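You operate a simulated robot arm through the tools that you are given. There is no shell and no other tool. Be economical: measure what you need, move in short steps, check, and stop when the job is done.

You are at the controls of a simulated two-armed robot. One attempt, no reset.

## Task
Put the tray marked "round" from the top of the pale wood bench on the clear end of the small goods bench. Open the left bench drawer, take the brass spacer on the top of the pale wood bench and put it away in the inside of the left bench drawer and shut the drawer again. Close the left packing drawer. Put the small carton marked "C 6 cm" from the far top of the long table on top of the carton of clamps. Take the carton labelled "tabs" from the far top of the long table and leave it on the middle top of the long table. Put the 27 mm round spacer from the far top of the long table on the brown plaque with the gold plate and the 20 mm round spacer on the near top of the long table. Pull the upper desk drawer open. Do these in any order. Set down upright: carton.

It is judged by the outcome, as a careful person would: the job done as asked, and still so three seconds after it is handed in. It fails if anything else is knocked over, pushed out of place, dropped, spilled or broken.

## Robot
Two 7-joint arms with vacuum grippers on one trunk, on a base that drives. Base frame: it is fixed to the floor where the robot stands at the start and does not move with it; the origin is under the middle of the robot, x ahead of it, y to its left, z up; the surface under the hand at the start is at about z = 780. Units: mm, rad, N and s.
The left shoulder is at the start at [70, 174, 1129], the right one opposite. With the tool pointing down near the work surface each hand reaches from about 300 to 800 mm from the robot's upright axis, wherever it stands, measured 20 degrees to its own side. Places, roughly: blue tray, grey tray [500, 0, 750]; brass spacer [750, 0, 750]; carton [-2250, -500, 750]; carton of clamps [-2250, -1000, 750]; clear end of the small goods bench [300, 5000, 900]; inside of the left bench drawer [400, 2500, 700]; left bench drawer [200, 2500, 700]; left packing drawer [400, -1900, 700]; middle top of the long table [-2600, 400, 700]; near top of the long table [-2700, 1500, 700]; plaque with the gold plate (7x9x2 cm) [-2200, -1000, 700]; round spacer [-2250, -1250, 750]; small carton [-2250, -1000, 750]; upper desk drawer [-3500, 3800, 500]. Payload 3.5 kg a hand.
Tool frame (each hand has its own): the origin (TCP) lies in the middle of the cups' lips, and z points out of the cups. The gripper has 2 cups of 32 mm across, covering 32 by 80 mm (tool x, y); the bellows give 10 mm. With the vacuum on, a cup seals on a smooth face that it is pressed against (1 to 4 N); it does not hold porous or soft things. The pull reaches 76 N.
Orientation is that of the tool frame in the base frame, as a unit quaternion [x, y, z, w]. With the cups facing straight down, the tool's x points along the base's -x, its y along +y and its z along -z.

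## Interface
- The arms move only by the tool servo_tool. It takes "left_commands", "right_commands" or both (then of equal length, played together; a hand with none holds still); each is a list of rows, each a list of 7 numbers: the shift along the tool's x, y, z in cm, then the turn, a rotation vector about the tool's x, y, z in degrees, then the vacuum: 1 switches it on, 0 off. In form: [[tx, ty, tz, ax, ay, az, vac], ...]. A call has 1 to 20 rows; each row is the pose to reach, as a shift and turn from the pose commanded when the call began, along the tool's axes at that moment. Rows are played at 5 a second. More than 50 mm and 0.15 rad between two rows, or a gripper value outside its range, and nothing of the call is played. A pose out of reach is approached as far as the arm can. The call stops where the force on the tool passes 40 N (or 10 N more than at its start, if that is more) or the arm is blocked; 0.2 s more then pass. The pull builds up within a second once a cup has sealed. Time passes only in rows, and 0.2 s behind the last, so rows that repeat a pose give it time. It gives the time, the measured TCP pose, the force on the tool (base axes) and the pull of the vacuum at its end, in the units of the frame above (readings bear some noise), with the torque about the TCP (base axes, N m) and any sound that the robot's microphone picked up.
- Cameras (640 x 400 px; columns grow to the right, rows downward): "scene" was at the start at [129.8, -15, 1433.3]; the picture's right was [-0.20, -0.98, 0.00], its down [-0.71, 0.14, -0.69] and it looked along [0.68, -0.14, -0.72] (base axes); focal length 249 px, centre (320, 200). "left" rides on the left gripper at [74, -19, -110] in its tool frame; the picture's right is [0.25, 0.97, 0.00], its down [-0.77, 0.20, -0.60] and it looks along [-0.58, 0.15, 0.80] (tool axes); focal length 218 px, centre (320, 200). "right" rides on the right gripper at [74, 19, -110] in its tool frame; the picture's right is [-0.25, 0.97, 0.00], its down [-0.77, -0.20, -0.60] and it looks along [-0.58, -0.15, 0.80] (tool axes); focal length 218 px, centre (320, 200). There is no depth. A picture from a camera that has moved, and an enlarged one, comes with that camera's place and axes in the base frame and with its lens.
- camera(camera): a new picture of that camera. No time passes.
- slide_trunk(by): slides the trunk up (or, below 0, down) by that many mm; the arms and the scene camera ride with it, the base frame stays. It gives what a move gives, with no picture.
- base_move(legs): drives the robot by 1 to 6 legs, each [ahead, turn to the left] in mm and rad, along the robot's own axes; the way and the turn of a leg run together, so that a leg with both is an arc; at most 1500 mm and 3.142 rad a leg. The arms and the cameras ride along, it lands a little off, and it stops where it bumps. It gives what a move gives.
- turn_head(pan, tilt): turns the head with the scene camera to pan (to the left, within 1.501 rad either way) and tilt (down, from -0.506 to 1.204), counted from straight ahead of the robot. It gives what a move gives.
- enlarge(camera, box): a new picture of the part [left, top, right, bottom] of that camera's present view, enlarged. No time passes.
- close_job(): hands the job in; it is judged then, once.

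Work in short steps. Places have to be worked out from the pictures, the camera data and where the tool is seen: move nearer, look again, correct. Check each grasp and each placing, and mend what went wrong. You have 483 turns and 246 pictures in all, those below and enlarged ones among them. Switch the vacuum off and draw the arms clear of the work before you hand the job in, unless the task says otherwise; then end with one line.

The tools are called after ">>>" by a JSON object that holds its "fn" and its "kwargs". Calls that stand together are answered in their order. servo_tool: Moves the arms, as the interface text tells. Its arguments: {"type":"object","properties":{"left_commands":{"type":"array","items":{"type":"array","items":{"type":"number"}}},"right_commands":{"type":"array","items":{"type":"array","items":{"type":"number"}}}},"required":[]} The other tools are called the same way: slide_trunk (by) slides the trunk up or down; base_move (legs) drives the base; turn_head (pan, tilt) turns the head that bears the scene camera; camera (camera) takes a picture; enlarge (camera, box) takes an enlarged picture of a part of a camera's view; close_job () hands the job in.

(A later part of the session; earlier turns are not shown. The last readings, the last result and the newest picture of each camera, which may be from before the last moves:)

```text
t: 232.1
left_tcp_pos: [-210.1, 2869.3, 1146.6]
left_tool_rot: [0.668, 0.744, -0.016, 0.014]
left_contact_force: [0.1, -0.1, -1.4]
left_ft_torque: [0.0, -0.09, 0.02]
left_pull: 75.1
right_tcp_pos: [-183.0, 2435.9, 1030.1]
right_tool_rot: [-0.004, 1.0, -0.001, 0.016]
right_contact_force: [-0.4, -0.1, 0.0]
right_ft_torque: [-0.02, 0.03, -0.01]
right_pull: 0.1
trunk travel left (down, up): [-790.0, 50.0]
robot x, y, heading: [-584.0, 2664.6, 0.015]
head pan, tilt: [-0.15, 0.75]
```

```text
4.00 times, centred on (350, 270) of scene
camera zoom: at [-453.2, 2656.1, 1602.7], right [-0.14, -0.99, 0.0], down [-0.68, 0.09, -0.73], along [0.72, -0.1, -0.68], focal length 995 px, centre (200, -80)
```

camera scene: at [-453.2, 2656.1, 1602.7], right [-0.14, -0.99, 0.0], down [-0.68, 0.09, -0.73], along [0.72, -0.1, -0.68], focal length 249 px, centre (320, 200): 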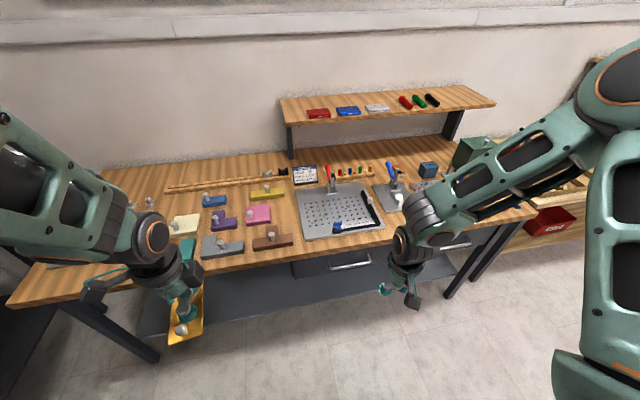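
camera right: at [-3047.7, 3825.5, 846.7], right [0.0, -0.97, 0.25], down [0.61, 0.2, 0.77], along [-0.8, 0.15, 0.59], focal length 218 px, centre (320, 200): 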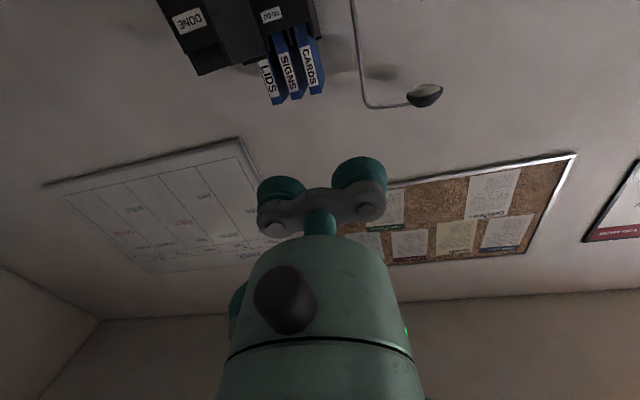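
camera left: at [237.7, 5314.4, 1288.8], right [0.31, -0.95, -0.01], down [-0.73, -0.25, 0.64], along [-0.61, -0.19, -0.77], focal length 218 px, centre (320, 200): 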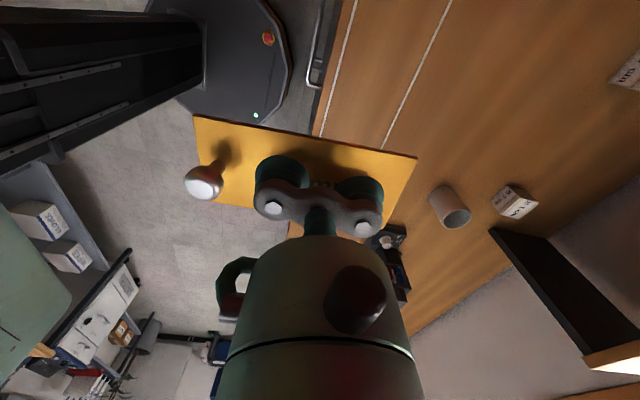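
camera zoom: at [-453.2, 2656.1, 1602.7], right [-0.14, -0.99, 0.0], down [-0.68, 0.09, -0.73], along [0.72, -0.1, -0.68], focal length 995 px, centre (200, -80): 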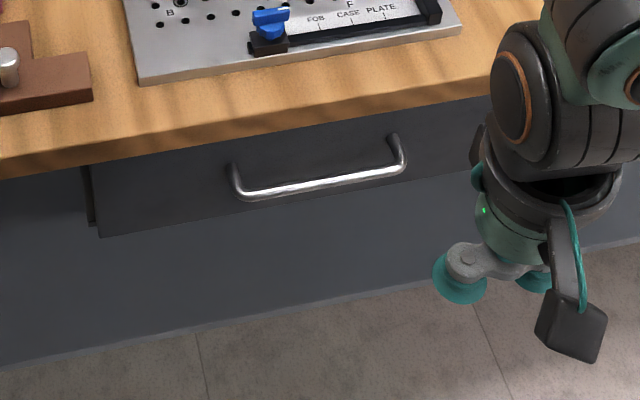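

I lower the trunk for a flatter view of the drawer front.

>>> {"fn": "slide_trunk", "kwargs": {"by": -350}}

>>> {"fn": "turn_head", "kwargs": {"pan": -0.2, "tilt": 0.6}}

>>> {"fn": "camera", "kwargs": {"camera": "scene"}}

>>> {"fn": "enlarge", "kwargs": {"camera": "scene", "box": [250, 180, 410, 280]}}

```text
t: 235.5
left_tcp_pos: [-211.1, 2868.3, 796.1]
left_tool_rot: [0.669, 0.743, -0.016, 0.013]
left_contact_force: [0.3, -0.1, -2.6]
left_ft_torque: [0.02, -0.08, 0.0]
left_pull: 75.7
right_tcp_pos: [-183.8, 2435.7, 680.4]
right_tool_rot: [-0.004, 1.0, -0.001, 0.017]
right_contact_force: [-0.1, 0.5, -0.4]
right_ft_torque: [0.0, -0.01, 0.03]
right_pull: 0.0
trunk travel left (down, up): [-440.0, 400.0]
robot x, y, heading: [-585.9, 2664.3, 0.018]
head pan, tilt: [-0.15, 0.75]
```

```text
t: 236.2
left_tcp_pos: [-210.9, 2867.4, 797.0]
left_tool_rot: [0.669, 0.743, -0.015, 0.015]
left_contact_force: [0.3, 0.3, -2.5]
left_ft_torque: [0.01, -0.09, 0.04]
left_pull: 75.2
right_tcp_pos: [-184.1, 2434.6, 679.3]
right_tool_rot: [-0.005, 1.0, 0.0, 0.016]
right_contact_force: [0.7, 0.1, -0.8]
right_ft_torque: [-0.02, 0.04, 0.0]
right_pull: 0.0
trunk travel left (down, up): [-440.0, 400.0]
robot x, y, heading: [-589.4, 2664.7, 0.013]
head pan, tilt: [-0.201, 0.6]
```

```text
191 pictures are left
camera scene: at [-448.4, 2651.0, 1265.5], right [-0.18, -0.98, 0.0], down [-0.56, 0.1, -0.82], along [0.81, -0.15, -0.57], focal length 249 px, centre (320, 200)
```

scene: 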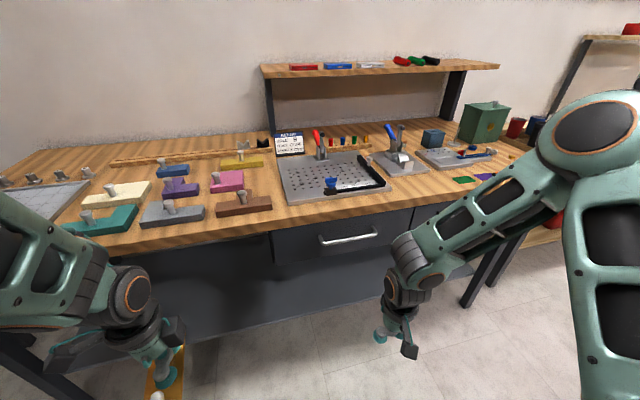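

```text
4.00 times, centred on (330, 230) of scene
camera zoom: at [-448.4, 2651.0, 1265.5], right [-0.18, -0.98, 0.0], down [-0.56, 0.1, -0.82], along [0.81, -0.15, -0.57], focal length 995 px, centre (280, 80)
```

zoom: 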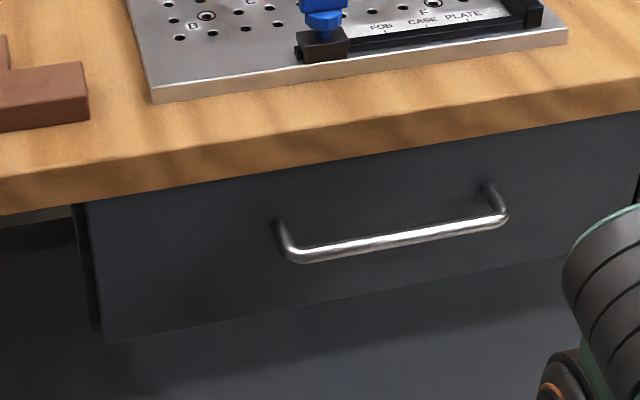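

Drawer front: face x≈95, y 2250–2688, z 653–796; handle y 2385–2548 at z≈750. I'll suck below the handle at (95,2467,690). Rotate the right tool to point forward first.

>>> {"fn": "servo_tool", "kwargs": {"right_commands": [[-0.5, 0.3, 0, 0, -7.3, 0, 0], [-1, 0.6, 0, 0, -14.6, 0, 0], [-2, 0.9, 0, 0, -22, 0, 0], [-3, 1.2, 0, 0, -29.3, 0, 0], [-4, 1.5, 0, 0, -36.6, 0, 0], [-5, 1.8, 0, 0, -44, 0, 0], [-6, 2.1, 0, 0, -51.3, 0, 0], [-7, 2.4, -0.2, 0, -58.6, 0, 0], [-8, 2.7, -0.4, 0, -66, 0, 0], [-9, 3, -0.6, 0, -73.3, 0, 0], [-10, 3.2, -0.8, 0, -80.6, 0, 0], [-11, 3.2, -1, 0, -88, 0, 0], [-11, 3.2, -1, 0, -88, 0, 0]]}}

>>> {"fn": "camera", "kwargs": {"camera": "scene"}}

```text
t: 239.0
left_tcp_pos: [-211.4, 2867.7, 796.6]
left_tool_rot: [0.67, 0.742, -0.016, 0.014]
left_contact_force: [0.8, 0.0, -3.3]
left_ft_torque: [0.02, -0.12, 0.01]
left_pull: 75.7
right_tcp_pos: [28.5, 2474.0, 727.2]
right_tool_rot: [-0.003, 0.756, 0.001, 0.655]
right_contact_force: [-0.9, 0.4, -0.7]
right_ft_torque: [-0.03, 0.01, 0.0]
right_pull: 0.1
right hand out of reach, approached as far as the arm can: row 7, 8, 9, 10, 11, 12, 13
trunk travel left (down, up): [-440.0, 400.0]
robot x, y, heading: [-587.3, 2662.4, 0.012]
head pan, tilt: [-0.201, 0.6]
```

```text
189 pictures are left
camera scene: at [-448.3, 2651.2, 1265.5], right [-0.18, -0.98, 0.0], down [-0.56, 0.1, -0.82], along [0.81, -0.15, -0.57], focal length 249 px, centre (320, 200)
```

scene: 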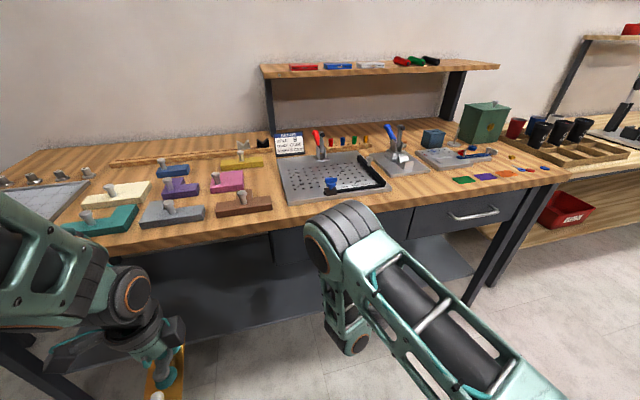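

The target was too close to the body, so the arm settled further out. I command the pose forward along the tool to about x≈40, z≈689, short of the face.

>>> {"fn": "servo_tool", "kwargs": {"right_commands": [[0, 0, 4, 0, 0, 0, 0], [0, 0, 8, 0, 0, 0, 0], [0, 0, 10, 0, 0, 0, 0], [0, 0, 10, 0, 0, 0, 0]]}}

>>> {"fn": "camera", "kwargs": {"camera": "scene"}}

```text
t: 239.6
left_tcp_pos: [-212.1, 2867.0, 795.9]
left_tool_rot: [0.67, 0.742, -0.016, 0.015]
left_contact_force: [0.3, 0.9, -2.6]
left_ft_torque: [0.02, 0.01, -0.02]
left_pull: 75.7
right_tcp_pos: [98.2, 2471.2, 711.3]
right_tool_rot: [-0.005, 0.758, 0.001, 0.652]
right_contact_force: [-34.4, 0.7, 14.7]
right_ft_torque: [-0.01, 0.17, -0.01]
right_pull: 0.1
trunk travel left (down, up): [-440.0, 400.0]
robot x, y, heading: [-586.5, 2661.8, 0.01]
head pan, tilt: [-0.201, 0.6]
stopped in row 3 (right hand): the force on the tool passed its limit at 115 N (the readings are from after the stop); the commanded pose is now the measured one
```

```text
188 pictures are left
camera scene: at [-450.9, 2650.8, 1265.9], right [-0.19, -0.98, 0.0], down [-0.55, 0.11, -0.83], along [0.81, -0.15, -0.56], focal length 249 px, centre (320, 200)
```

scene: 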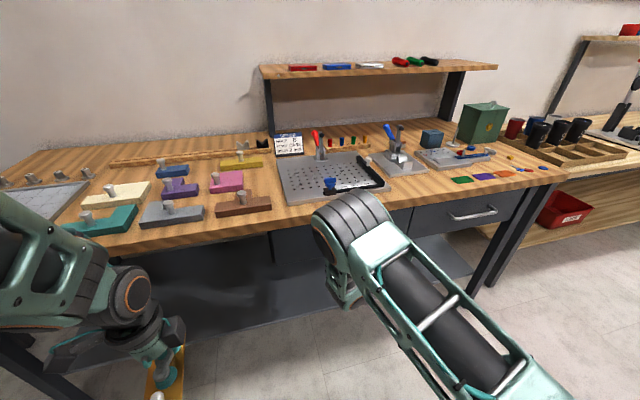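

It touched the face with the tool pitched ~8° down; nothing disturbed. I back off 2 cm, level the tool, and drop to z≈690.

>>> {"fn": "servo_tool", "kwargs": {"right_commands": [[0, 0, -2, 0, 0, 0, 0], [0.5, 0, -3, 0, -4, 0, 0], [1, 0, -3, 0, -8.6, 0, 0], [1.2, 0, -3, 0, -8.6, 0, 0]]}}

```text
t: 240.6
left_tcp_pos: [-211.3, 2867.5, 797.0]
left_tool_rot: [0.669, 0.743, -0.016, 0.015]
left_contact_force: [-0.3, 0.5, -2.6]
left_ft_torque: [0.01, -0.12, -0.02]
left_pull: 75.7
right_tcp_pos: [70.1, 2471.6, 702.2]
right_tool_rot: [-0.004, 0.707, 0.002, 0.707]
right_contact_force: [-0.6, 0.3, 0.4]
right_ft_torque: [0.02, -0.01, 0.04]
right_pull: 0.1
trunk travel left (down, up): [-440.0, 400.0]
robot x, y, heading: [-586.1, 2667.8, 0.015]
head pan, tilt: [-0.201, 0.6]
```

Level now. I move 1 cm down and press forward with vacuum.

>>> {"fn": "servo_tool", "kwargs": {"right_commands": [[1, 0, 0, 0, 0, 0, 0], [1, 0, 1.2, 0, 0, 0, 1], [1, 0, 2, 0, 0, 0, 1], [1, 0, 2.5, 0, 0, 0, 1], [1, 0, 3, 0, 0, 0, 1], [1, 0, 3.4, 0, 0, 0, 1], [1, 0, 3.8, 0, 0, 0, 1], [1, 0, 3.8, 0, 0, 0, 1], [1, 0, 3.8, 0, 0, 0, 1]]}}

```text
t: 241.7
left_tcp_pos: [-213.4, 2867.0, 798.2]
left_tool_rot: [0.67, 0.742, -0.015, 0.015]
left_contact_force: [-0.5, 0.1, -2.0]
left_ft_torque: [0.05, -0.06, 0.03]
left_pull: 75.8
right_tcp_pos: [89.7, 2471.3, 692.7]
right_tool_rot: [-0.004, 0.709, 0.001, 0.705]
right_contact_force: [-18.3, 0.4, 12.9]
right_ft_torque: [0.33, -0.3, 0.09]
right_pull: 75.6
trunk travel left (down, up): [-440.0, 400.0]
robot x, y, heading: [-589.3, 2665.2, 0.014]
head pan, tilt: [-0.201, 0.6]
stopped in row 5 (right hand): the force on the tool passed its limit at 45 N (the readings are from after the stop); the commanded pose is now the measured one
```

Sealed. I pull by backing the base 150 mm (cart stands behind me at x≈-1200, so no farther).

>>> {"fn": "base_move", "kwargs": {"legs": [[-150, 0]]}}

>>> {"fn": "camera", "kwargs": {"camera": "scene"}}

```text
t: 243.1
left_tcp_pos: [-363.3, 2864.0, 798.2]
left_tool_rot: [0.669, 0.743, -0.015, 0.013]
left_contact_force: [0.2, -0.5, -2.8]
left_ft_torque: [-0.06, -0.11, -0.02]
left_pull: 76.0
right_tcp_pos: [-61.3, 2469.8, 688.6]
right_tool_rot: [-0.005, 0.711, 0.002, 0.703]
right_contact_force: [0.7, -20.6, 3.3]
right_ft_torque: [-0.69, -0.34, -0.14]
right_pull: 75.4
trunk travel left (down, up): [-440.0, 400.0]
robot x, y, heading: [-740.1, 2663.3, 0.015]
head pan, tilt: [-0.201, 0.6]
```

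```text
187 pictures are left
camera scene: at [-602.1, 2646.5, 1265.6], right [-0.19, -0.98, 0.0], down [-0.55, 0.11, -0.83], along [0.81, -0.15, -0.56], focal length 249 px, centre (320, 200)
```

scene: 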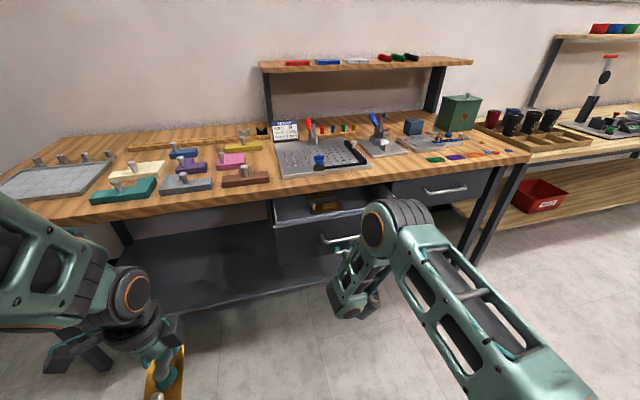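

The drawer opens; a further 70 mm.

>>> {"fn": "base_move", "kwargs": {"legs": [[-70, 0]]}}

>>> {"fn": "servo_tool", "kwargs": {"right_commands": [[0, 0, 0, 0, 0, 0, 0], [0, 0, 0, 0, 0, 0, 0], [0, 0, 0, 0, 0, 0, 0], [0, 0, 0, 0, 0, 0, 0]]}}

>>> {"fn": "camera", "kwargs": {"camera": "scene"}}

```text
t: 244.1
left_tcp_pos: [-433.9, 2861.9, 797.2]
left_tool_rot: [0.668, 0.743, -0.014, 0.014]
left_contact_force: [-0.8, -0.5, -2.7]
left_ft_torque: [0.03, -0.1, -0.03]
left_pull: 75.7
right_tcp_pos: [-130.8, 2465.9, 690.1]
right_tool_rot: [-0.004, 0.711, 0.001, 0.703]
right_contact_force: [3.1, -33.2, -0.1]
right_ft_torque: [-0.44, -0.1, 0.05]
right_pull: 75.3
trunk travel left (down, up): [-440.0, 400.0]
robot x, y, heading: [-807.0, 2667.0, 0.012]
head pan, tilt: [-0.201, 0.6]
```

```text
t: 245.1
left_tcp_pos: [-432.3, 2863.7, 795.9]
left_tool_rot: [0.668, 0.744, -0.016, 0.016]
left_contact_force: [-0.2, 0.0, -1.9]
left_ft_torque: [-0.03, -0.09, 0.0]
left_pull: 75.1
right_tcp_pos: [-129.6, 2467.6, 688.3]
right_tool_rot: [-0.005, 0.712, -0.001, 0.702]
right_contact_force: [-0.5, 0.0, 0.0]
right_ft_torque: [-0.01, -0.02, 0.01]
right_pull: 0.1
trunk travel left (down, up): [-440.0, 400.0]
robot x, y, heading: [-808.1, 2663.7, 0.006]
head pan, tilt: [-0.201, 0.6]
```

```text
186 pictures are left
camera scene: at [-670.7, 2647.5, 1265.5], right [-0.19, -0.98, 0.0], down [-0.55, 0.11, -0.82], along [0.81, -0.16, -0.57], focal length 249 px, centre (320, 200)
```

scene: 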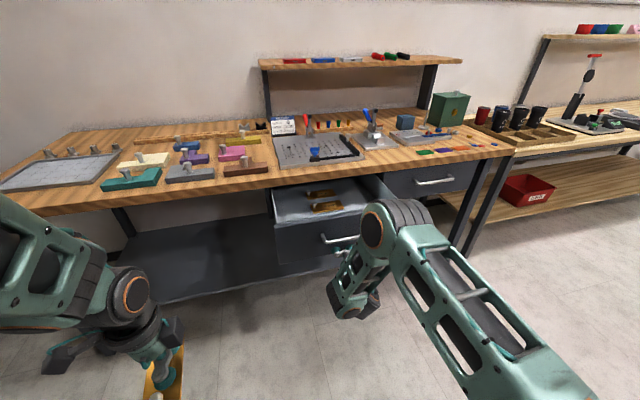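

Drawer open 220 mm; released. I shift the right hand back and right/down, then look into the drawer.

>>> {"fn": "servo_tool", "kwargs": {"right_commands": [[0, 0, -3, 0, 0, 0, 0], [1, -2, -6, 0, 0, 0, 0], [2, -5, -8, 0, 0, 0, 0], [3, -8, -8, 0, 0, 0, 0], [4, -12, -8, 0, 0, 0, 0], [5, -16, -8, 0, 0, 0, 0], [5, -16, -8, 0, 0, 0, 0]]}}

>>> {"fn": "slide_trunk", "kwargs": {"by": 250}}

>>> {"fn": "turn_head", "kwargs": {"pan": -0.15, "tilt": 0.8}}

>>> {"fn": "camera", "kwargs": {"camera": "scene"}}

```text
t: 246.7
left_tcp_pos: [-433.5, 2865.2, 796.4]
left_tool_rot: [0.669, 0.743, -0.015, 0.016]
left_contact_force: [-0.2, 0.3, -1.4]
left_ft_torque: [0.02, -0.08, -0.01]
left_pull: 76.0
right_tcp_pos: [-206.6, 2310.6, 638.7]
right_tool_rot: [-0.005, 0.711, 0.0, 0.703]
right_contact_force: [0.5, 0.1, -0.1]
right_ft_torque: [0.03, -0.01, 0.01]
right_pull: 0.0
trunk travel left (down, up): [-440.0, 400.0]
robot x, y, heading: [-810.4, 2661.6, 0.011]
head pan, tilt: [-0.201, 0.6]
```

```text
t: 249.3
left_tcp_pos: [-432.9, 2864.9, 1046.3]
left_tool_rot: [0.668, 0.743, -0.016, 0.015]
left_contact_force: [-0.7, -0.5, -3.1]
left_ft_torque: [0.02, -0.1, 0.0]
left_pull: 75.4
right_tcp_pos: [-207.3, 2310.7, 888.5]
right_tool_rot: [-0.004, 0.712, -0.001, 0.702]
right_contact_force: [-0.3, -0.1, 0.3]
right_ft_torque: [-0.01, 0.01, 0.01]
right_pull: 0.1
trunk travel left (down, up): [-690.0, 150.0]
robot x, y, heading: [-810.1, 2665.1, 0.011]
head pan, tilt: [-0.201, 0.6]
```

```text
t: 250.0
left_tcp_pos: [-432.8, 2864.7, 1044.8]
left_tool_rot: [0.669, 0.743, -0.015, 0.015]
left_contact_force: [-1.3, 0.6, -2.1]
left_ft_torque: [0.01, -0.09, -0.02]
left_pull: 75.1
right_tcp_pos: [-205.7, 2310.1, 889.0]
right_tool_rot: [-0.005, 0.712, -0.001, 0.703]
right_contact_force: [0.6, 0.1, 0.6]
right_ft_torque: [-0.01, 0.02, -0.05]
right_pull: 0.1
trunk travel left (down, up): [-690.0, 150.0]
robot x, y, heading: [-807.1, 2662.4, 0.006]
head pan, tilt: [-0.15, 0.799]
```

```text
185 pictures are left
camera scene: at [-677.5, 2652.9, 1498.7], right [-0.14, -0.99, 0.0], down [-0.71, 0.1, -0.7], along [0.69, -0.1, -0.72], focal length 249 px, centre (320, 200)
```

scene: 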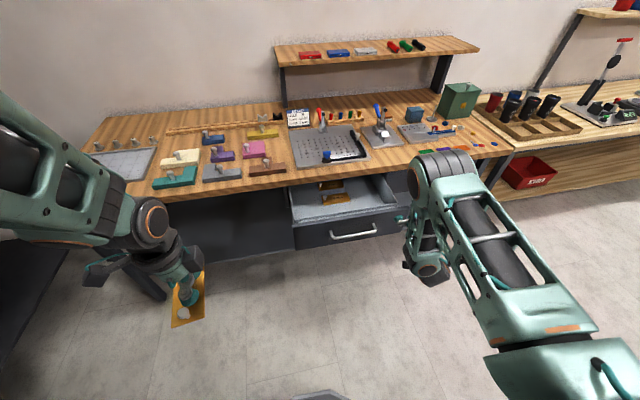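

>>> {"fn": "enlarge", "kwargs": {"camera": "scene", "box": [280, 160, 420, 250]}}

```text
4.44 times, centred on (350, 205) of scene
camera zoom: at [-677.5, 2652.9, 1498.7], right [-0.14, -0.99, 0.0], down [-0.71, 0.1, -0.7], along [0.69, -0.1, -0.72], focal length 1106 px, centre (187, 178)
```

zoom: 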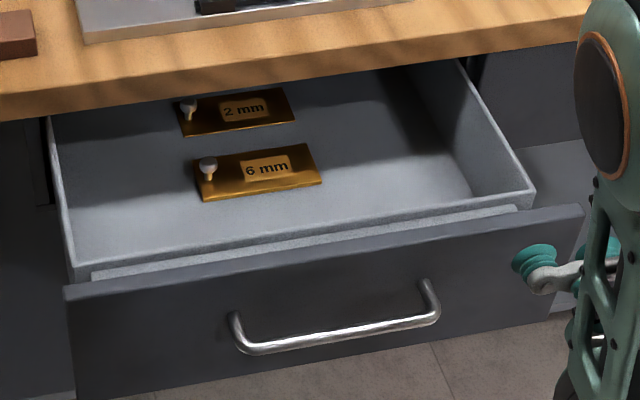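

The drawer has two other spacers in the left-middle; the right half is free. I fold the right arm first, then reposition the base so the left hand can reach the right half.

>>> {"fn": "servo_tool", "kwargs": {"right_commands": [[-1, 0, -1.5, 0, 7, 0, 0], [-2, 0, -3, 0, 14, 0, 0], [-3, 0, -4.5, 0, 21, 0, 0], [-4, 0, -6, 0, 28, 0, 0], [-5, 0, -7.5, 0, 35, 0, 0], [-6, 0, -9, 0, 42, 0, 0], [-7, 0, -10.5, 0, 49, 0, 0], [-8, 0, -12, 0, 56, 0, 0], [-9, 0, -13.5, 0, 63, 0, 0], [-10, 0, -15, 0, 70, 0, 0], [-11, 0, -17, 0, 77, 0, 0], [-12, 0, -19, 0, 84, 0, 0], [-13, 0, -21, 0, 90, 0, 0], [-13, 2, -21, 0, 90, 0, 0], [-13, 4, -21, 0, 90, 0, 0]]}}

>>> {"fn": "base_move", "kwargs": {"legs": [[0, -0.75], [355, 0], [0, 0.745]]}}

>>> {"fn": "camera", "kwargs": {"camera": "scene"}}

```text
t: 253.2
left_tcp_pos: [-433.6, 2864.9, 1045.2]
left_tool_rot: [0.669, 0.743, -0.016, 0.015]
left_contact_force: [-0.2, -0.2, -1.7]
left_ft_torque: [0.0, -0.09, -0.02]
left_pull: 75.8
right_tcp_pos: [-566.2, 2260.1, 819.9]
right_tool_rot: [0.006, 0.998, -0.045, 0.043]
right_contact_force: [-1.3, 0.0, -0.6]
right_ft_torque: [-0.01, 0.02, 0.02]
right_pull: 0.0
right hand out of reach, approached as far as the arm can: row 3, 4, 5, 6, 7, 8, 9, 10, 11, 12, 13, 14, 15
trunk travel left (down, up): [-690.0, 150.0]
robot x, y, heading: [-808.7, 2659.9, 0.006]
head pan, tilt: [-0.15, 0.799]
```

```text
t: 259.5
left_tcp_pos: [-171.1, 2628.4, 1046.8]
left_tool_rot: [0.664, 0.747, -0.016, 0.014]
left_contact_force: [-0.9, 0.3, -1.6]
left_ft_torque: [-0.01, -0.06, 0.05]
left_pull: 75.2
right_tcp_pos: [-296.1, 2021.9, 819.7]
right_tool_rot: [-0.001, 0.998, -0.044, 0.045]
right_contact_force: [0.6, -0.1, 0.3]
right_ft_torque: [0.0, -0.01, 0.01]
right_pull: 0.1
trunk travel left (down, up): [-690.0, 150.0]
robot x, y, heading: [-544.9, 2420.6, 0.028]
head pan, tilt: [-0.15, 0.799]
```

```text
183 pictures are left
camera scene: at [-413.6, 2413.0, 1498.6], right [-0.13, -0.99, 0.0], down [-0.71, 0.09, -0.7], along [0.69, -0.09, -0.72], focal length 249 px, centre (320, 200)
```

scene: 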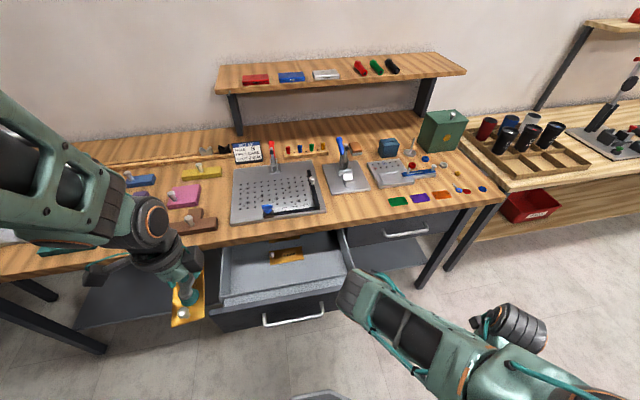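

>>> {"fn": "enlarge", "kwargs": {"camera": "scene", "box": [190, 220, 370, 335]}}

```text
3.48 times, centred on (280, 278) of scene
camera zoom: at [-413.6, 2413.0, 1498.6], right [-0.13, -0.99, 0.0], down [-0.71, 0.09, -0.7], along [0.69, -0.09, -0.72], focal length 866 px, centre (459, -70)
```

zoom: 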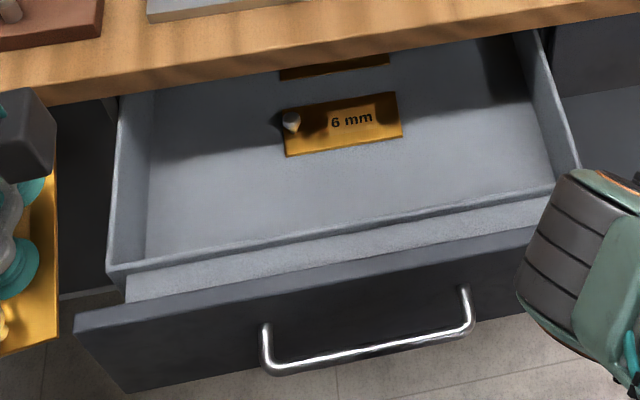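

Free spot in the right half: around (5,2335), floor z≈695. The right arm's elbow is close to that corridor, so I move the right hand outward first.

>>> {"fn": "servo_tool", "kwargs": {"right_commands": [[0, -2, -3, 0, 0, 0, 0], [-1, -4, -6, 0, 0, 0, 0], [-2, -6, -9, 0, 0, 0, 0], [-3, -8, -12, 0, 0, 0, 0], [-4, -11, -14, 0, 0, 0, 0], [-5, -14, -16, 0, 0, 0, 0], [-5, -17, -18, 0, 0, 0, 0], [-5, -17, -18, 0, 0, 0, 0]]}}

>>> {"fn": "camera", "kwargs": {"camera": "scene"}}

```text
t: 261.3
left_tcp_pos: [-170.4, 2628.9, 1046.7]
left_tool_rot: [0.664, 0.747, -0.016, 0.015]
left_contact_force: [0.6, -0.9, -2.5]
left_ft_torque: [-0.02, -0.11, 0.01]
left_pull: 75.8
right_tcp_pos: [-311.2, 2005.3, 822.3]
right_tool_rot: [-0.001, 0.998, -0.046, 0.046]
right_contact_force: [0.4, -0.3, -0.2]
right_ft_torque: [0.01, 0.03, 0.01]
right_pull: 0.1
right hand out of reach, approached as far as the arm can: row 1, 2, 3, 4, 5, 6, 7, 8
trunk travel left (down, up): [-690.0, 150.0]
robot x, y, heading: [-545.8, 2419.4, 0.027]
head pan, tilt: [-0.15, 0.799]
```

```text
181 pictures are left
camera scene: at [-413.5, 2413.4, 1498.6], right [-0.13, -0.99, 0.0], down [-0.71, 0.09, -0.7], along [0.69, -0.09, -0.72], focal length 249 px, centre (320, 200)
```

scene: 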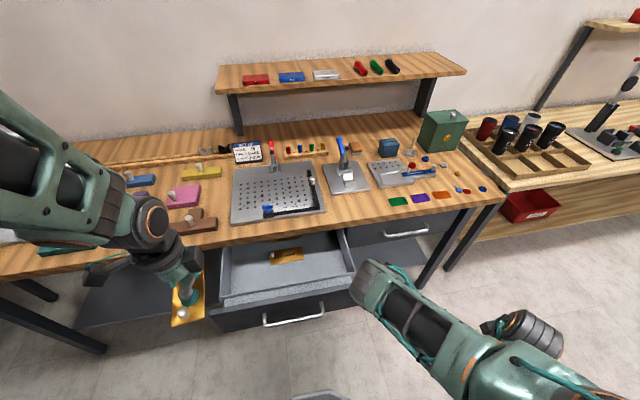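

The right arm is at a joint limit there; I try unwinding it by moving forward and up with the wrist pitched.

>>> {"fn": "servo_tool", "kwargs": {"right_commands": [[-3, 0, -2, 0, -4, 0, 0], [-6, 0, -4, 0, -8, 0, 0], [-9, 0, -6, 0, -12, 0, 0], [-12, 0, -8, 0, -16, 0, 0], [-15, 0, -10, 0, -16, 0, 0], [-18, 0, -13, 0, -16, 0, 0], [-20, 0, -16, 0, -12, 0, 0], [-20, 0, -19, 0, -8, 0, 0], [-20, 0, -22, 0, -4, 0, 0], [-20, 0, -25, 0, 0, 0, 0], [-20, 0, -25, 0, 0, 0, 0]]}}

>>> {"fn": "camera", "kwargs": {"camera": "scene"}}

```text
t: 263.7
left_tcp_pos: [-170.7, 2627.6, 1046.6]
left_tool_rot: [0.664, 0.747, -0.016, 0.015]
left_contact_force: [0.1, 0.4, -3.2]
left_ft_torque: [-0.07, -0.08, 0.0]
left_pull: 75.5
right_tcp_pos: [-243.7, 2004.1, 858.1]
right_tool_rot: [0.008, 0.991, -0.085, 0.105]
right_contact_force: [0.5, -0.2, -0.7]
right_ft_torque: [0.0, -0.01, 0.01]
right_pull: 0.0
right hand out of reach, approached as far as the arm can: row 1, 2, 3, 4, 5, 6, 7, 8, 9, 10, 11
trunk travel left (down, up): [-690.0, 150.0]
robot x, y, heading: [-543.9, 2421.1, 0.02]
head pan, tilt: [-0.15, 0.799]
```

```text
180 pictures are left
camera scene: at [-413.4, 2413.4, 1498.6], right [-0.13, -0.99, 0.0], down [-0.71, 0.09, -0.7], along [0.69, -0.09, -0.72], focal length 249 px, centre (320, 200)
```

scene: 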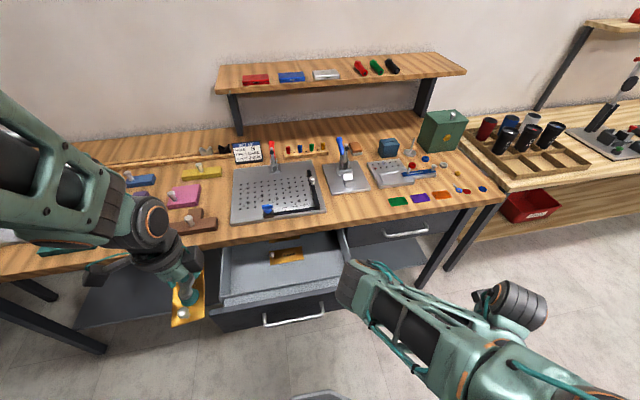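

I raise the trunk and stretch the right hand forward above the bench to unwind the elbow.

>>> {"fn": "slide_trunk", "kwargs": {"by": 150}}

>>> {"fn": "servo_tool", "kwargs": {"right_commands": [[-4, 1, 0, 0, 0, 0, 0], [-8, 2, 0, 0, 0, 0, 0], [-12, 3, 0, 0, 0, 0, 0], [-16, 4, 0, 0, 0, 0, 0], [-20, 5, -1, 0, 0, 0, 0], [-24, 6, -2, 0, 0, 0, 0], [-28, 7, -3, 0, 0, 0, 0], [-32, 8, -4, 0, 0, 0, 0], [-36, 9, -5, 0, 0, 0, 0], [-36, 9, -5, 0, 0, 0, 0]]}}

>>> {"fn": "camera", "kwargs": {"camera": "scene"}}

```text
t: 265.4
left_tcp_pos: [-172.0, 2628.7, 1196.5]
left_tool_rot: [0.665, 0.746, -0.016, 0.016]
left_contact_force: [-0.4, -0.1, -2.0]
left_ft_torque: [-0.04, -0.11, -0.02]
left_pull: 75.5
right_tcp_pos: [-245.4, 2003.7, 1007.1]
right_tool_rot: [0.007, 0.991, -0.085, 0.103]
right_contact_force: [-0.5, 0.3, -0.3]
right_ft_torque: [0.0, -0.01, -0.01]
right_pull: 0.0
trunk travel left (down, up): [-840.0, 0.0]
robot x, y, heading: [-545.2, 2424.1, 0.022]
head pan, tilt: [-0.15, 0.799]
```

```text
t: 266.1
left_tcp_pos: [-171.6, 2627.6, 1195.9]
left_tool_rot: [0.664, 0.747, -0.016, 0.015]
left_contact_force: [0.5, -0.7, -2.3]
left_ft_torque: [0.02, -0.08, -0.03]
left_pull: 75.6
right_tcp_pos: [-216.1, 1978.6, 996.6]
right_tool_rot: [0.003, 0.988, -0.1, 0.118]
right_contact_force: [-34.4, -74.1, -24.4]
right_ft_torque: [6.8, -6.39, 9.59]
right_pull: 0.1
right hand out of reach, approached as far as the arm can: row 1, 2, 3
trunk travel left (down, up): [-840.0, 0.0]
robot x, y, heading: [-541.8, 2421.6, 0.025]
head pan, tilt: [-0.15, 0.799]
stopped in row 3 (right hand): the force on the tool passed its limit at 264 N (the readings are from after the stop); the commanded pose is now the measured one
```

```text
179 pictures are left
camera scene: at [-412.7, 2410.5, 1648.6], right [-0.13, -0.99, 0.0], down [-0.71, 0.09, -0.7], along [0.69, -0.09, -0.72], focal length 249 px, centre (320, 200)
```

scene: 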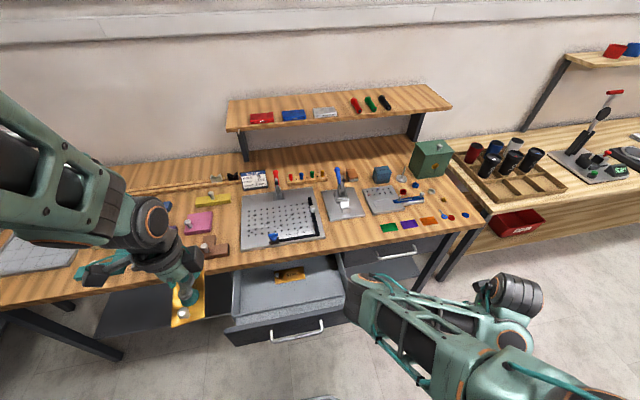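

The folded arm pressed against something (probably itself). I check the right hand's view.

>>> {"fn": "camera", "kwargs": {"camera": "right"}}

>>> {"fn": "turn_head", "kwargs": {"pan": -0.8, "tilt": 0.9}}

>>> {"fn": "camera", "kwargs": {"camera": "scene"}}

```text
178 pictures are left
camera right: at [-313.2, 2018.6, 1081.7], right [0.27, 0.95, -0.13], down [0.6, -0.06, 0.79], along [0.75, -0.3, -0.59], focal length 218 px, centre (320, 200)
```

right: 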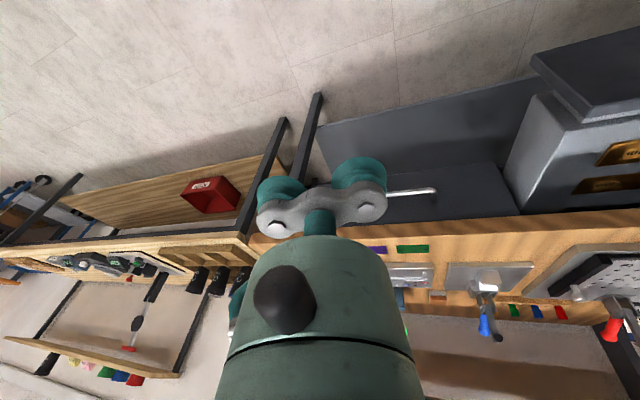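

```text
t: 267.1
left_tcp_pos: [-172.3, 2627.6, 1196.5]
left_tool_rot: [0.664, 0.748, -0.016, 0.016]
left_contact_force: [0.3, 0.0, -2.2]
left_ft_torque: [0.02, -0.09, 0.02]
left_pull: 76.0
right_tcp_pos: [-216.5, 1979.3, 998.0]
right_tool_rot: [0.003, 0.988, -0.099, 0.117]
right_contact_force: [-44.3, -82.7, -53.3]
right_ft_torque: [6.15, -10.44, 10.99]
right_pull: 0.0
trunk travel left (down, up): [-840.0, 0.0]
robot x, y, heading: [-542.9, 2420.1, 0.022]
head pan, tilt: [-0.799, 0.901]
```

```text
177 pictures are left
camera scene: at [-439.6, 2370.7, 1640.7], right [-0.7, -0.71, 0.0], down [-0.56, 0.55, -0.62], along [0.44, -0.44, -0.78], focal length 249 px, centre (320, 200)
```

scene: 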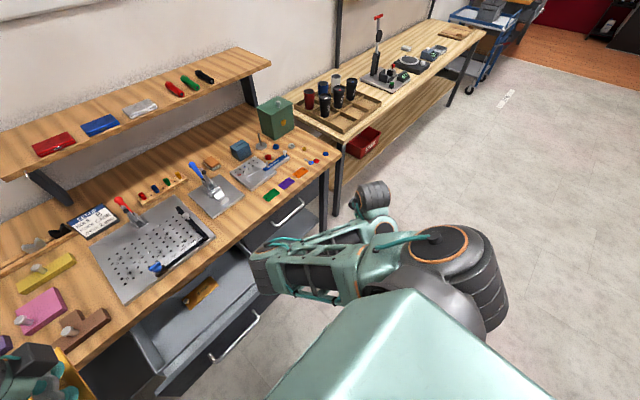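

The hand is pressing against its own forearm. I steer it back toward the earlier horizontal pose (forward, pitched up) to unwind.

>>> {"fn": "servo_tool", "kwargs": {"right_commands": [[2, 1, 0, 0, 0, 0, 0], [2, 1, 0, -2, -5, 0, 0], [0, 2, 0, -4, -12, 0, 0], [-3, 3, 0, -6, -19, 0, 0], [-6, 4, 0, -8, -26, 0, 0], [-9, 5, 0, -10, -33, 0, 0], [-12, 6, 0, -11, -40, 0, 0], [-15, 7, 0, -11, -47, 0, 0], [-18, 7, -0.5, -11, -54, 0, 0], [-21, 7, -1, -11, -61, 0, 0], [-24, 7, -1.5, -11, -68, 0, 0], [-26, 7, -1.7, -11, -70, 0, 0], [-26, 7, -1.7, -11, -70, 0, 0]]}}

>>> {"fn": "camera", "kwargs": {"camera": "scene"}}

```text
t: 269.9
left_tcp_pos: [-171.3, 2628.7, 1196.6]
left_tool_rot: [0.664, 0.747, -0.016, 0.015]
left_contact_force: [0.1, -0.2, -2.4]
left_ft_torque: [0.0, -0.1, 0.0]
left_pull: 75.8
right_tcp_pos: [34.3, 2052.6, 1060.1]
right_tool_rot: [-0.061, 0.746, 0.005, 0.663]
right_contact_force: [-0.3, -1.4, 0.8]
right_ft_torque: [-0.03, 0.0, -0.02]
right_pull: 0.0
trunk travel left (down, up): [-840.0, 0.0]
robot x, y, heading: [-548.0, 2425.0, 0.02]
head pan, tilt: [-0.799, 0.901]
```

```text
176 pictures are left
camera scene: at [-440.0, 2370.6, 1640.8], right [-0.7, -0.71, 0.0], down [-0.56, 0.55, -0.62], along [0.44, -0.44, -0.78], focal length 249 px, centre (320, 200)
```

scene: 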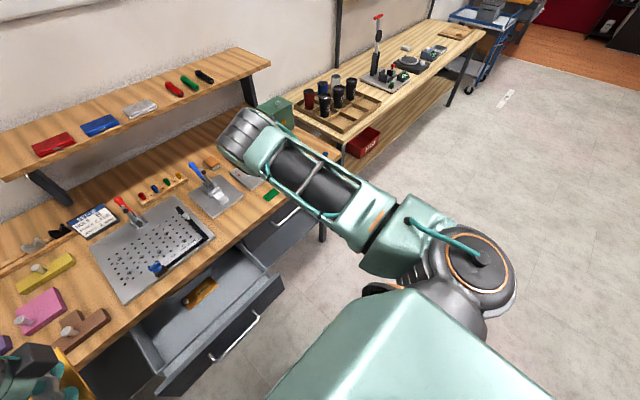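

Unwound. Now turn the tool down while lifting, at this extended reach, then retract.

>>> {"fn": "servo_tool", "kwargs": {"right_commands": [[-2, 0, 0, 0, 7, 0, 0], [-4, 0, 0, 0, 14, 0, 0], [-6, 0, 0, 0, 21, 0, 0], [-8, 0, 0, 0, 28, 0, 0], [-10, 0, -1, 0, 35, 0, 0], [-11, 0, -2, 0, 42, 0, 0], [-12, 0, -3, 0, 49, 0, 0], [-13, 0, -4, 0, 56, 0, 0], [-14, 0, -5, 0, 63, 0, 0], [-14, 0, -6, 0, 70, 0, 0], [-14, 0, -7, 0, 77, 0, 0], [-14, 0, -9, 0, 83, 0, 0], [-14, 0, -11, 0, 83, 0, 0], [-14, 0, -13, 0, 83, 0, 0]]}}

>>> {"fn": "camera", "kwargs": {"camera": "scene"}}

```text
t: 271.0
left_tcp_pos: [-171.5, 2629.9, 1197.1]
left_tool_rot: [0.664, 0.747, -0.017, 0.016]
left_contact_force: [0.6, 0.3, -1.3]
left_ft_torque: [-0.02, -0.08, -0.02]
left_pull: 75.2
right_tcp_pos: [51.5, 2038.9, 1142.5]
right_tool_rot: [-0.072, 0.886, -0.02, 0.457]
right_contact_force: [88.0, -33.2, -45.0]
right_ft_torque: [-0.01, -5.65, 4.24]
right_pull: 0.1
right hand out of reach, approached as far as the arm can: row 2, 3, 4, 5
trunk travel left (down, up): [-840.0, 0.0]
robot x, y, heading: [-544.3, 2421.9, 0.019]
head pan, tilt: [-0.799, 0.901]
stopped in row 5 (right hand): the force on the tool passed its limit at 287 N (the readings are from after the stop); the commanded pose is now the measured one
```

```text
175 pictures are left
camera scene: at [-439.6, 2372.9, 1640.8], right [-0.7, -0.71, 0.0], down [-0.56, 0.55, -0.62], along [0.44, -0.44, -0.78], focal length 249 px, centre (320, 200)
```

scene: 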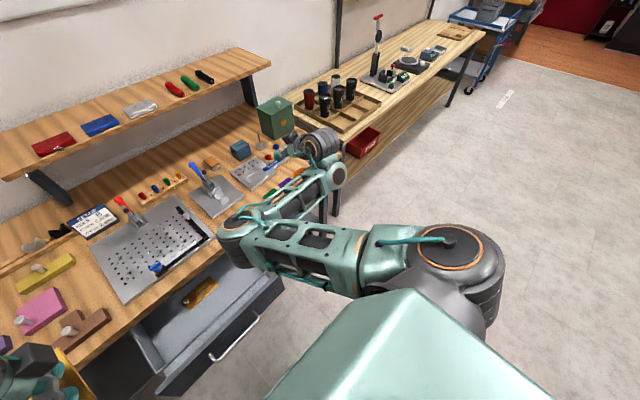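

Same folding problem; I return to the good pose and then turn the robot toward the open floor to unfold with more room.

>>> {"fn": "servo_tool", "kwargs": {"right_commands": [[1, 0, 1, 0, -6, 0, 0], [2, 0, 2, 0, -12, 0, 0], [3, 0, 3, 0, -18, 0, 0], [4, 0, 4, 0, -24, 0, 0], [5, 0, 5, 0, -30, 0, 0], [6, 0, 6, 0, -36, 0, 0], [6, 0, 6, 0, -36, 0, 0]]}}

>>> {"fn": "camera", "kwargs": {"camera": "scene"}}

```text
t: 272.6
left_tcp_pos: [-171.4, 2627.3, 1196.3]
left_tool_rot: [0.664, 0.747, -0.016, 0.016]
left_contact_force: [0.4, 0.3, -1.2]
left_ft_torque: [-0.03, -0.11, -0.02]
left_pull: 75.4
right_tcp_pos: [65.5, 2032.6, 1055.4]
right_tool_rot: [-0.072, 0.704, 0.004, 0.707]
right_contact_force: [-0.3, -0.4, -0.8]
right_ft_torque: [0.0, 0.01, -0.03]
right_pull: 0.1
trunk travel left (down, up): [-840.0, 0.0]
robot x, y, heading: [-544.4, 2420.3, 0.026]
head pan, tilt: [-0.799, 0.901]
```

```text
174 pictures are left
camera scene: at [-439.9, 2370.3, 1640.8], right [-0.7, -0.71, 0.0], down [-0.56, 0.55, -0.62], along [0.44, -0.44, -0.78], focal length 249 px, centre (320, 200)
```

scene: 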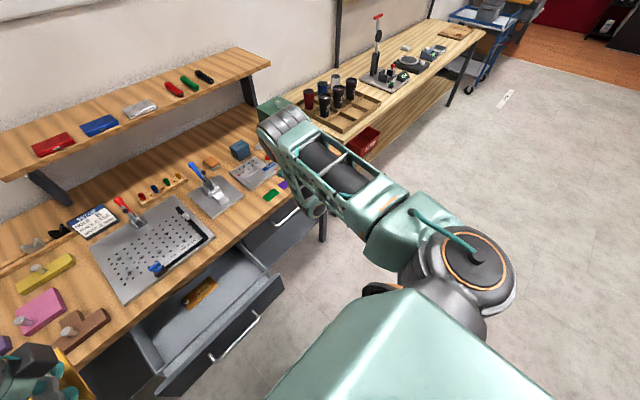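

Right arm is fine as it is (horizontal, clear of the drawer). I shift the robot 100 mm toward -y so the left hand needn't reach across so far.

>>> {"fn": "base_move", "kwargs": {"legs": [[-90, 0], [0, -0.8], [150, 0], [0, 0.78]]}}

>>> {"fn": "turn_head", "kwargs": {"pan": 0.05, "tilt": 0.9}}

>>> {"fn": "camera", "kwargs": {"camera": "scene"}}

```text
t: 278.8
left_tcp_pos: [-153.1, 2524.0, 1196.4]
left_tool_rot: [0.666, 0.746, -0.015, 0.014]
left_contact_force: [-0.3, 0.2, -3.3]
left_ft_torque: [-0.01, -0.11, -0.04]
left_pull: 75.6
right_tcp_pos: [82.9, 1927.0, 1055.6]
right_tool_rot: [-0.071, 0.705, 0.005, 0.706]
right_contact_force: [0.2, -0.5, -0.9]
right_ft_torque: [0.0, -0.01, -0.02]
right_pull: 0.0
trunk travel left (down, up): [-840.0, 0.0]
robot x, y, heading: [-528.3, 2316.5, 0.02]
head pan, tilt: [-0.799, 0.901]
```

```text
t: 280.0
left_tcp_pos: [-153.6, 2523.1, 1196.4]
left_tool_rot: [0.665, 0.746, -0.015, 0.016]
left_contact_force: [-0.5, 0.1, -3.2]
left_ft_torque: [0.02, -0.05, 0.03]
left_pull: 75.0
right_tcp_pos: [81.2, 1926.7, 1054.9]
right_tool_rot: [-0.07, 0.705, 0.004, 0.706]
right_contact_force: [-0.2, 0.5, 1.3]
right_ft_torque: [0.0, 0.02, -0.01]
right_pull: 0.1
trunk travel left (down, up): [-840.0, 0.0]
robot x, y, heading: [-525.9, 2317.1, 0.017]
head pan, tilt: [0.051, 0.901]
```

```text
173 pictures are left
camera scene: at [-401.0, 2324.5, 1640.7], right [0.07, -1.0, 0.0], down [-0.78, -0.05, -0.62], along [0.62, 0.04, -0.78], focal length 249 px, centre (320, 200)
```

scene: 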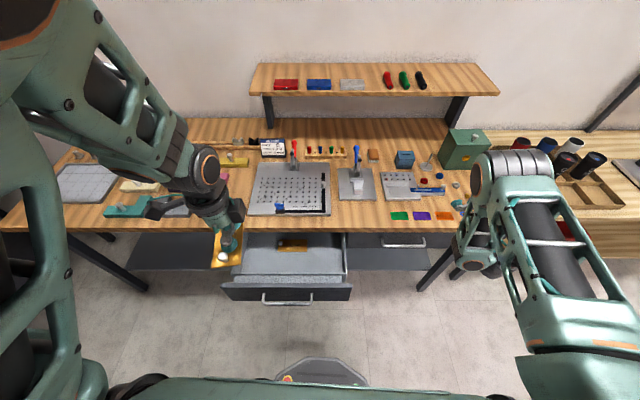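

I bring the spacer above the free right half of the drawer, at (5,2340), z≈950.

>>> {"fn": "servo_tool", "kwargs": {"left_commands": [[-3, 2, 1, 0, 0, 1, 1], [-6, 4, 2, 0, 0, 2, 1], [-9, 6, 3, 0, 0, 4, 1], [-12, 8, 4, 0, 0, 6, 1], [-15, 10, 5, 0, 0, 8, 1], [-18, 12, 7, 0, 0, 9, 1], [-20, 13.6, 10, 0, 0, 9, 1], [-20, 13.6, 14, 0, 0, 9, 1], [-20, 13.6, 18, 0, 0, 9, 1], [-20, 13.6, 22, 0, 0, 9, 1], [-20, 13.6, 25, 0, 0, 9, 1], [-20, 13.6, 25, 0, 0, 9, 1]]}}

>>> {"fn": "camera", "kwargs": {"camera": "scene"}}

>>> {"fn": "camera", "kwargs": {"camera": "left"}}

```text
t: 282.6
left_tcp_pos: [4.0, 2330.5, 955.7]
left_tool_rot: [0.722, 0.692, -0.015, 0.015]
left_contact_force: [-0.3, -0.1, -2.0]
left_ft_torque: [-0.02, -0.08, -0.01]
left_pull: 75.6
right_tcp_pos: [81.7, 1925.7, 1056.3]
right_tool_rot: [-0.072, 0.704, 0.005, 0.706]
right_contact_force: [0.3, -0.9, -0.2]
right_ft_torque: [0.02, 0.01, -0.02]
right_pull: 0.1
trunk travel left (down, up): [-840.0, 0.0]
robot x, y, heading: [-525.6, 2316.0, 0.018]
head pan, tilt: [0.051, 0.901]
```

```text
172 pictures are left
camera scene: at [-401.5, 2325.0, 1640.8], right [0.07, -1.0, 0.0], down [-0.78, -0.06, -0.62], along [0.62, 0.04, -0.78], focal length 249 px, centre (320, 200)
```

scene: 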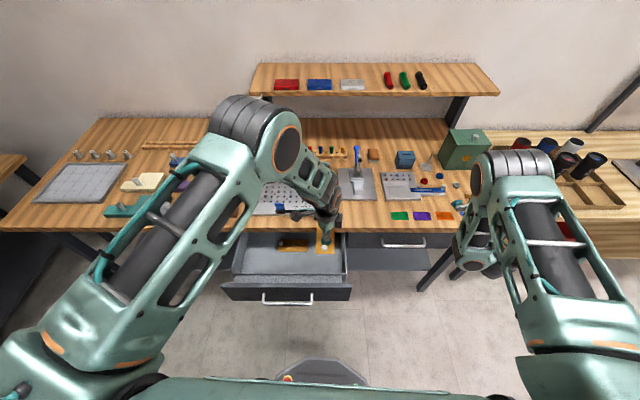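

```text
171 pictures are left
camera left: at [-13.5, 2409.9, 1063.8], right [0.98, 0.21, -0.01], down [0.17, -0.75, 0.64], along [0.13, -0.62, -0.77], focal length 218 px, centre (320, 200)
```

left: 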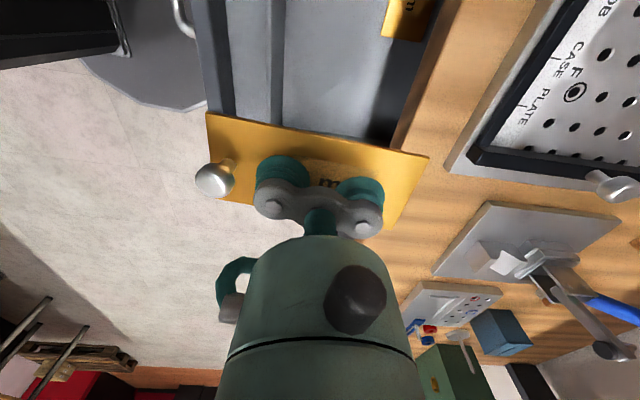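

The plate would be close to the drawer's front wall, so I shift it 1 cm inward (+x), then lower it into the drawer.

>>> {"fn": "servo_tool", "kwargs": {"left_commands": [[0, 1, 2, 0, 0, 0, 1], [0, 1, 5, 0, 0, 0, 1], [0, 1, 8, 0, 0, 0, 1], [0, 1, 11, 0, 0, 0, 1], [0, 1, 14, 0, 0, 0, 1], [0, 1, 17, 0, 0, 0, 1], [0, 1, 19, 0, 0, 0, 1], [0, 1, 20, 0, 0, 0, 1]]}}

>>> {"fn": "camera", "kwargs": {"camera": "left"}}

>>> {"fn": "enlarge", "kwargs": {"camera": "scene", "box": [210, 210, 370, 310]}}

```text
t: 284.4
left_tcp_pos: [14.2, 2321.7, 755.2]
left_tool_rot: [0.722, 0.692, -0.015, 0.018]
left_contact_force: [0.1, 0.1, -2.0]
left_ft_torque: [-0.01, -0.12, 0.01]
left_pull: 75.7
right_tcp_pos: [81.1, 1926.7, 1056.1]
right_tool_rot: [-0.072, 0.704, 0.005, 0.706]
right_contact_force: [-0.2, 0.3, 0.4]
right_ft_torque: [0.01, 0.01, -0.04]
right_pull: 0.1
trunk travel left (down, up): [-840.0, 0.0]
robot x, y, heading: [-531.5, 2318.4, 0.019]
head pan, tilt: [0.051, 0.901]
```

```text
170 pictures are left
camera left: at [-2.7, 2400.3, 863.4], right [0.98, 0.21, -0.01], down [0.17, -0.75, 0.64], along [0.13, -0.62, -0.77], focal length 218 px, centre (320, 200)
```

left: 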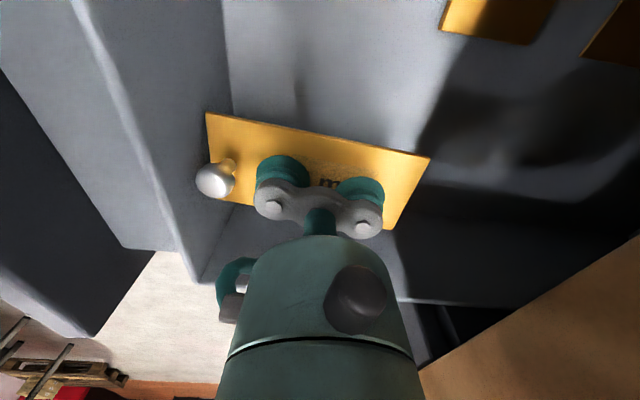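

```text
4.00 times, centred on (290, 260) of scene
camera zoom: at [-401.0, 2324.8, 1640.8], right [0.07, -1.0, 0.0], down [-0.78, -0.05, -0.62], along [0.62, 0.04, -0.78], focal length 995 px, centre (440, -40)
```

zoom: 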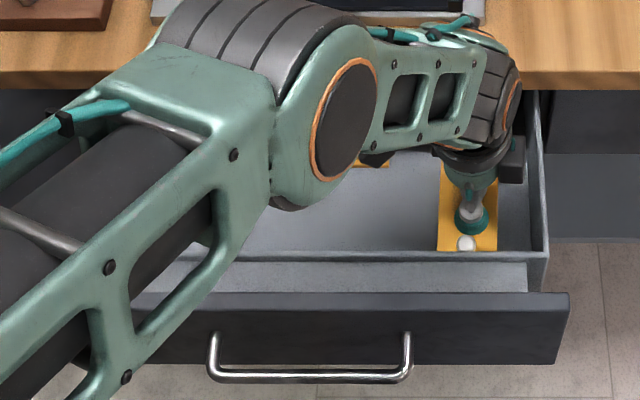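

The knob end is only ~8 mm from the front wall; I shift another 1 cm inward and lower until contact.

>>> {"fn": "servo_tool", "kwargs": {"left_commands": [[0, 1, 0, 0, 0, 0, 1], [0, 1, 2, 0, 0, 0, 1], [0, 1, 3.5, 0, 0, 0, 1], [0, 1, 4.2, 0, 0, 0, 1], [0, 1, 4.8, 0, 0, 0, 1], [0, 1, 5.3, 0, 0, 0, 1], [0, 1, 5.8, 0, 0, 0, 1], [0, 1, 6.3, 0, 0, 0, 1], [0, 1, 6.8, 0, 0, 0, 1], [0, 1, 7.3, 0, 0, 0, 1]]}}

```text
t: 286.6
left_tcp_pos: [10.9, 2329.5, 703.6]
left_tool_rot: [0.719, 0.695, -0.009, 0.015]
left_contact_force: [2.8, -3.6, 7.5]
left_ft_torque: [0.29, 0.57, 0.13]
left_pull: 75.4
left hand out of reach, approached as far as the arm can: row 4, 5, 6, 7, 8, 9, 10
right_tcp_pos: [80.5, 1925.9, 1054.8]
right_tool_rot: [-0.071, 0.704, 0.004, 0.706]
right_contact_force: [0.0, -0.4, 0.3]
right_ft_torque: [-0.02, 0.0, 0.02]
right_pull: 0.0
trunk travel left (down, up): [-840.0, 0.0]
robot x, y, heading: [-529.7, 2318.7, 0.02]
head pan, tilt: [0.051, 0.901]
```

There's light contact at z≈704. I look.

>>> {"fn": "camera", "kwargs": {"camera": "left"}}

>>> {"fn": "enlarge", "kwargs": {"camera": "scene", "box": [290, 220, 370, 290]}}

```text
168 pictures are left
camera left: at [-6.7, 2408.1, 810.7], right [0.98, 0.22, 0.0], down [0.17, -0.76, 0.63], along [0.14, -0.62, -0.77], focal length 218 px, centre (320, 200)
```

left: 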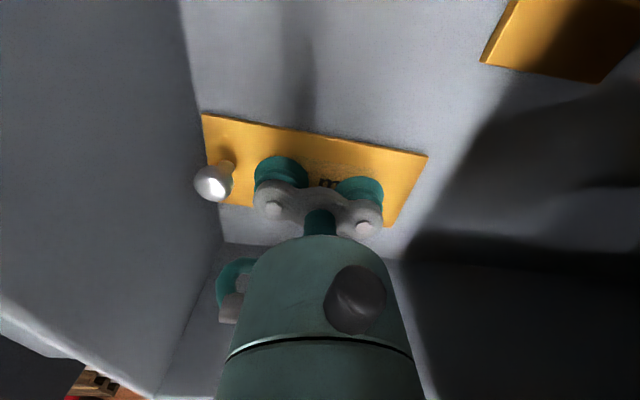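

```text
5.71 times, centred on (330, 255) of scene
camera zoom: at [-401.6, 2324.1, 1640.9], right [0.07, -1.0, 0.0], down [-0.78, -0.05, -0.62], along [0.62, 0.04, -0.78], focal length 1422 px, centre (263, -114)
```

zoom: 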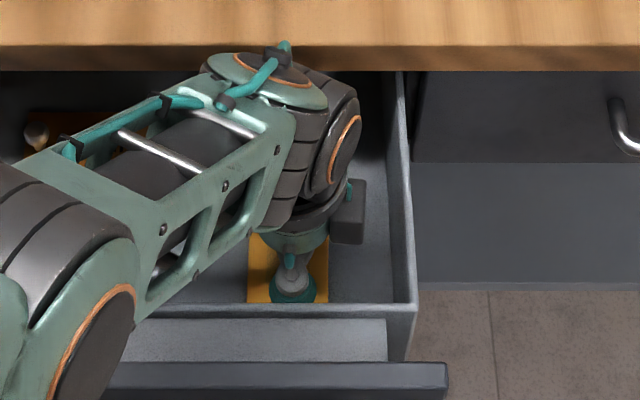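

Nearly down. I lower the trunk 4 mm to settle it on the floor.

>>> {"fn": "slide_trunk", "kwargs": {"by": -4}}

```text
t: 287.1
left_tcp_pos: [9.6, 2329.3, 699.1]
left_tool_rot: [0.718, 0.696, -0.009, 0.016]
left_contact_force: [0.6, -8.7, 21.8]
left_ft_torque: [0.81, 0.21, 0.3]
left_pull: 75.3
right_tcp_pos: [79.4, 1925.1, 1052.9]
right_tool_rot: [-0.071, 0.704, 0.005, 0.707]
right_contact_force: [0.0, -0.5, -0.8]
right_ft_torque: [0.0, 0.01, -0.02]
right_pull: 0.1
trunk travel left (down, up): [-836.0, 4.0]
robot x, y, heading: [-525.9, 2317.6, 0.021]
head pan, tilt: [0.051, 0.901]
```

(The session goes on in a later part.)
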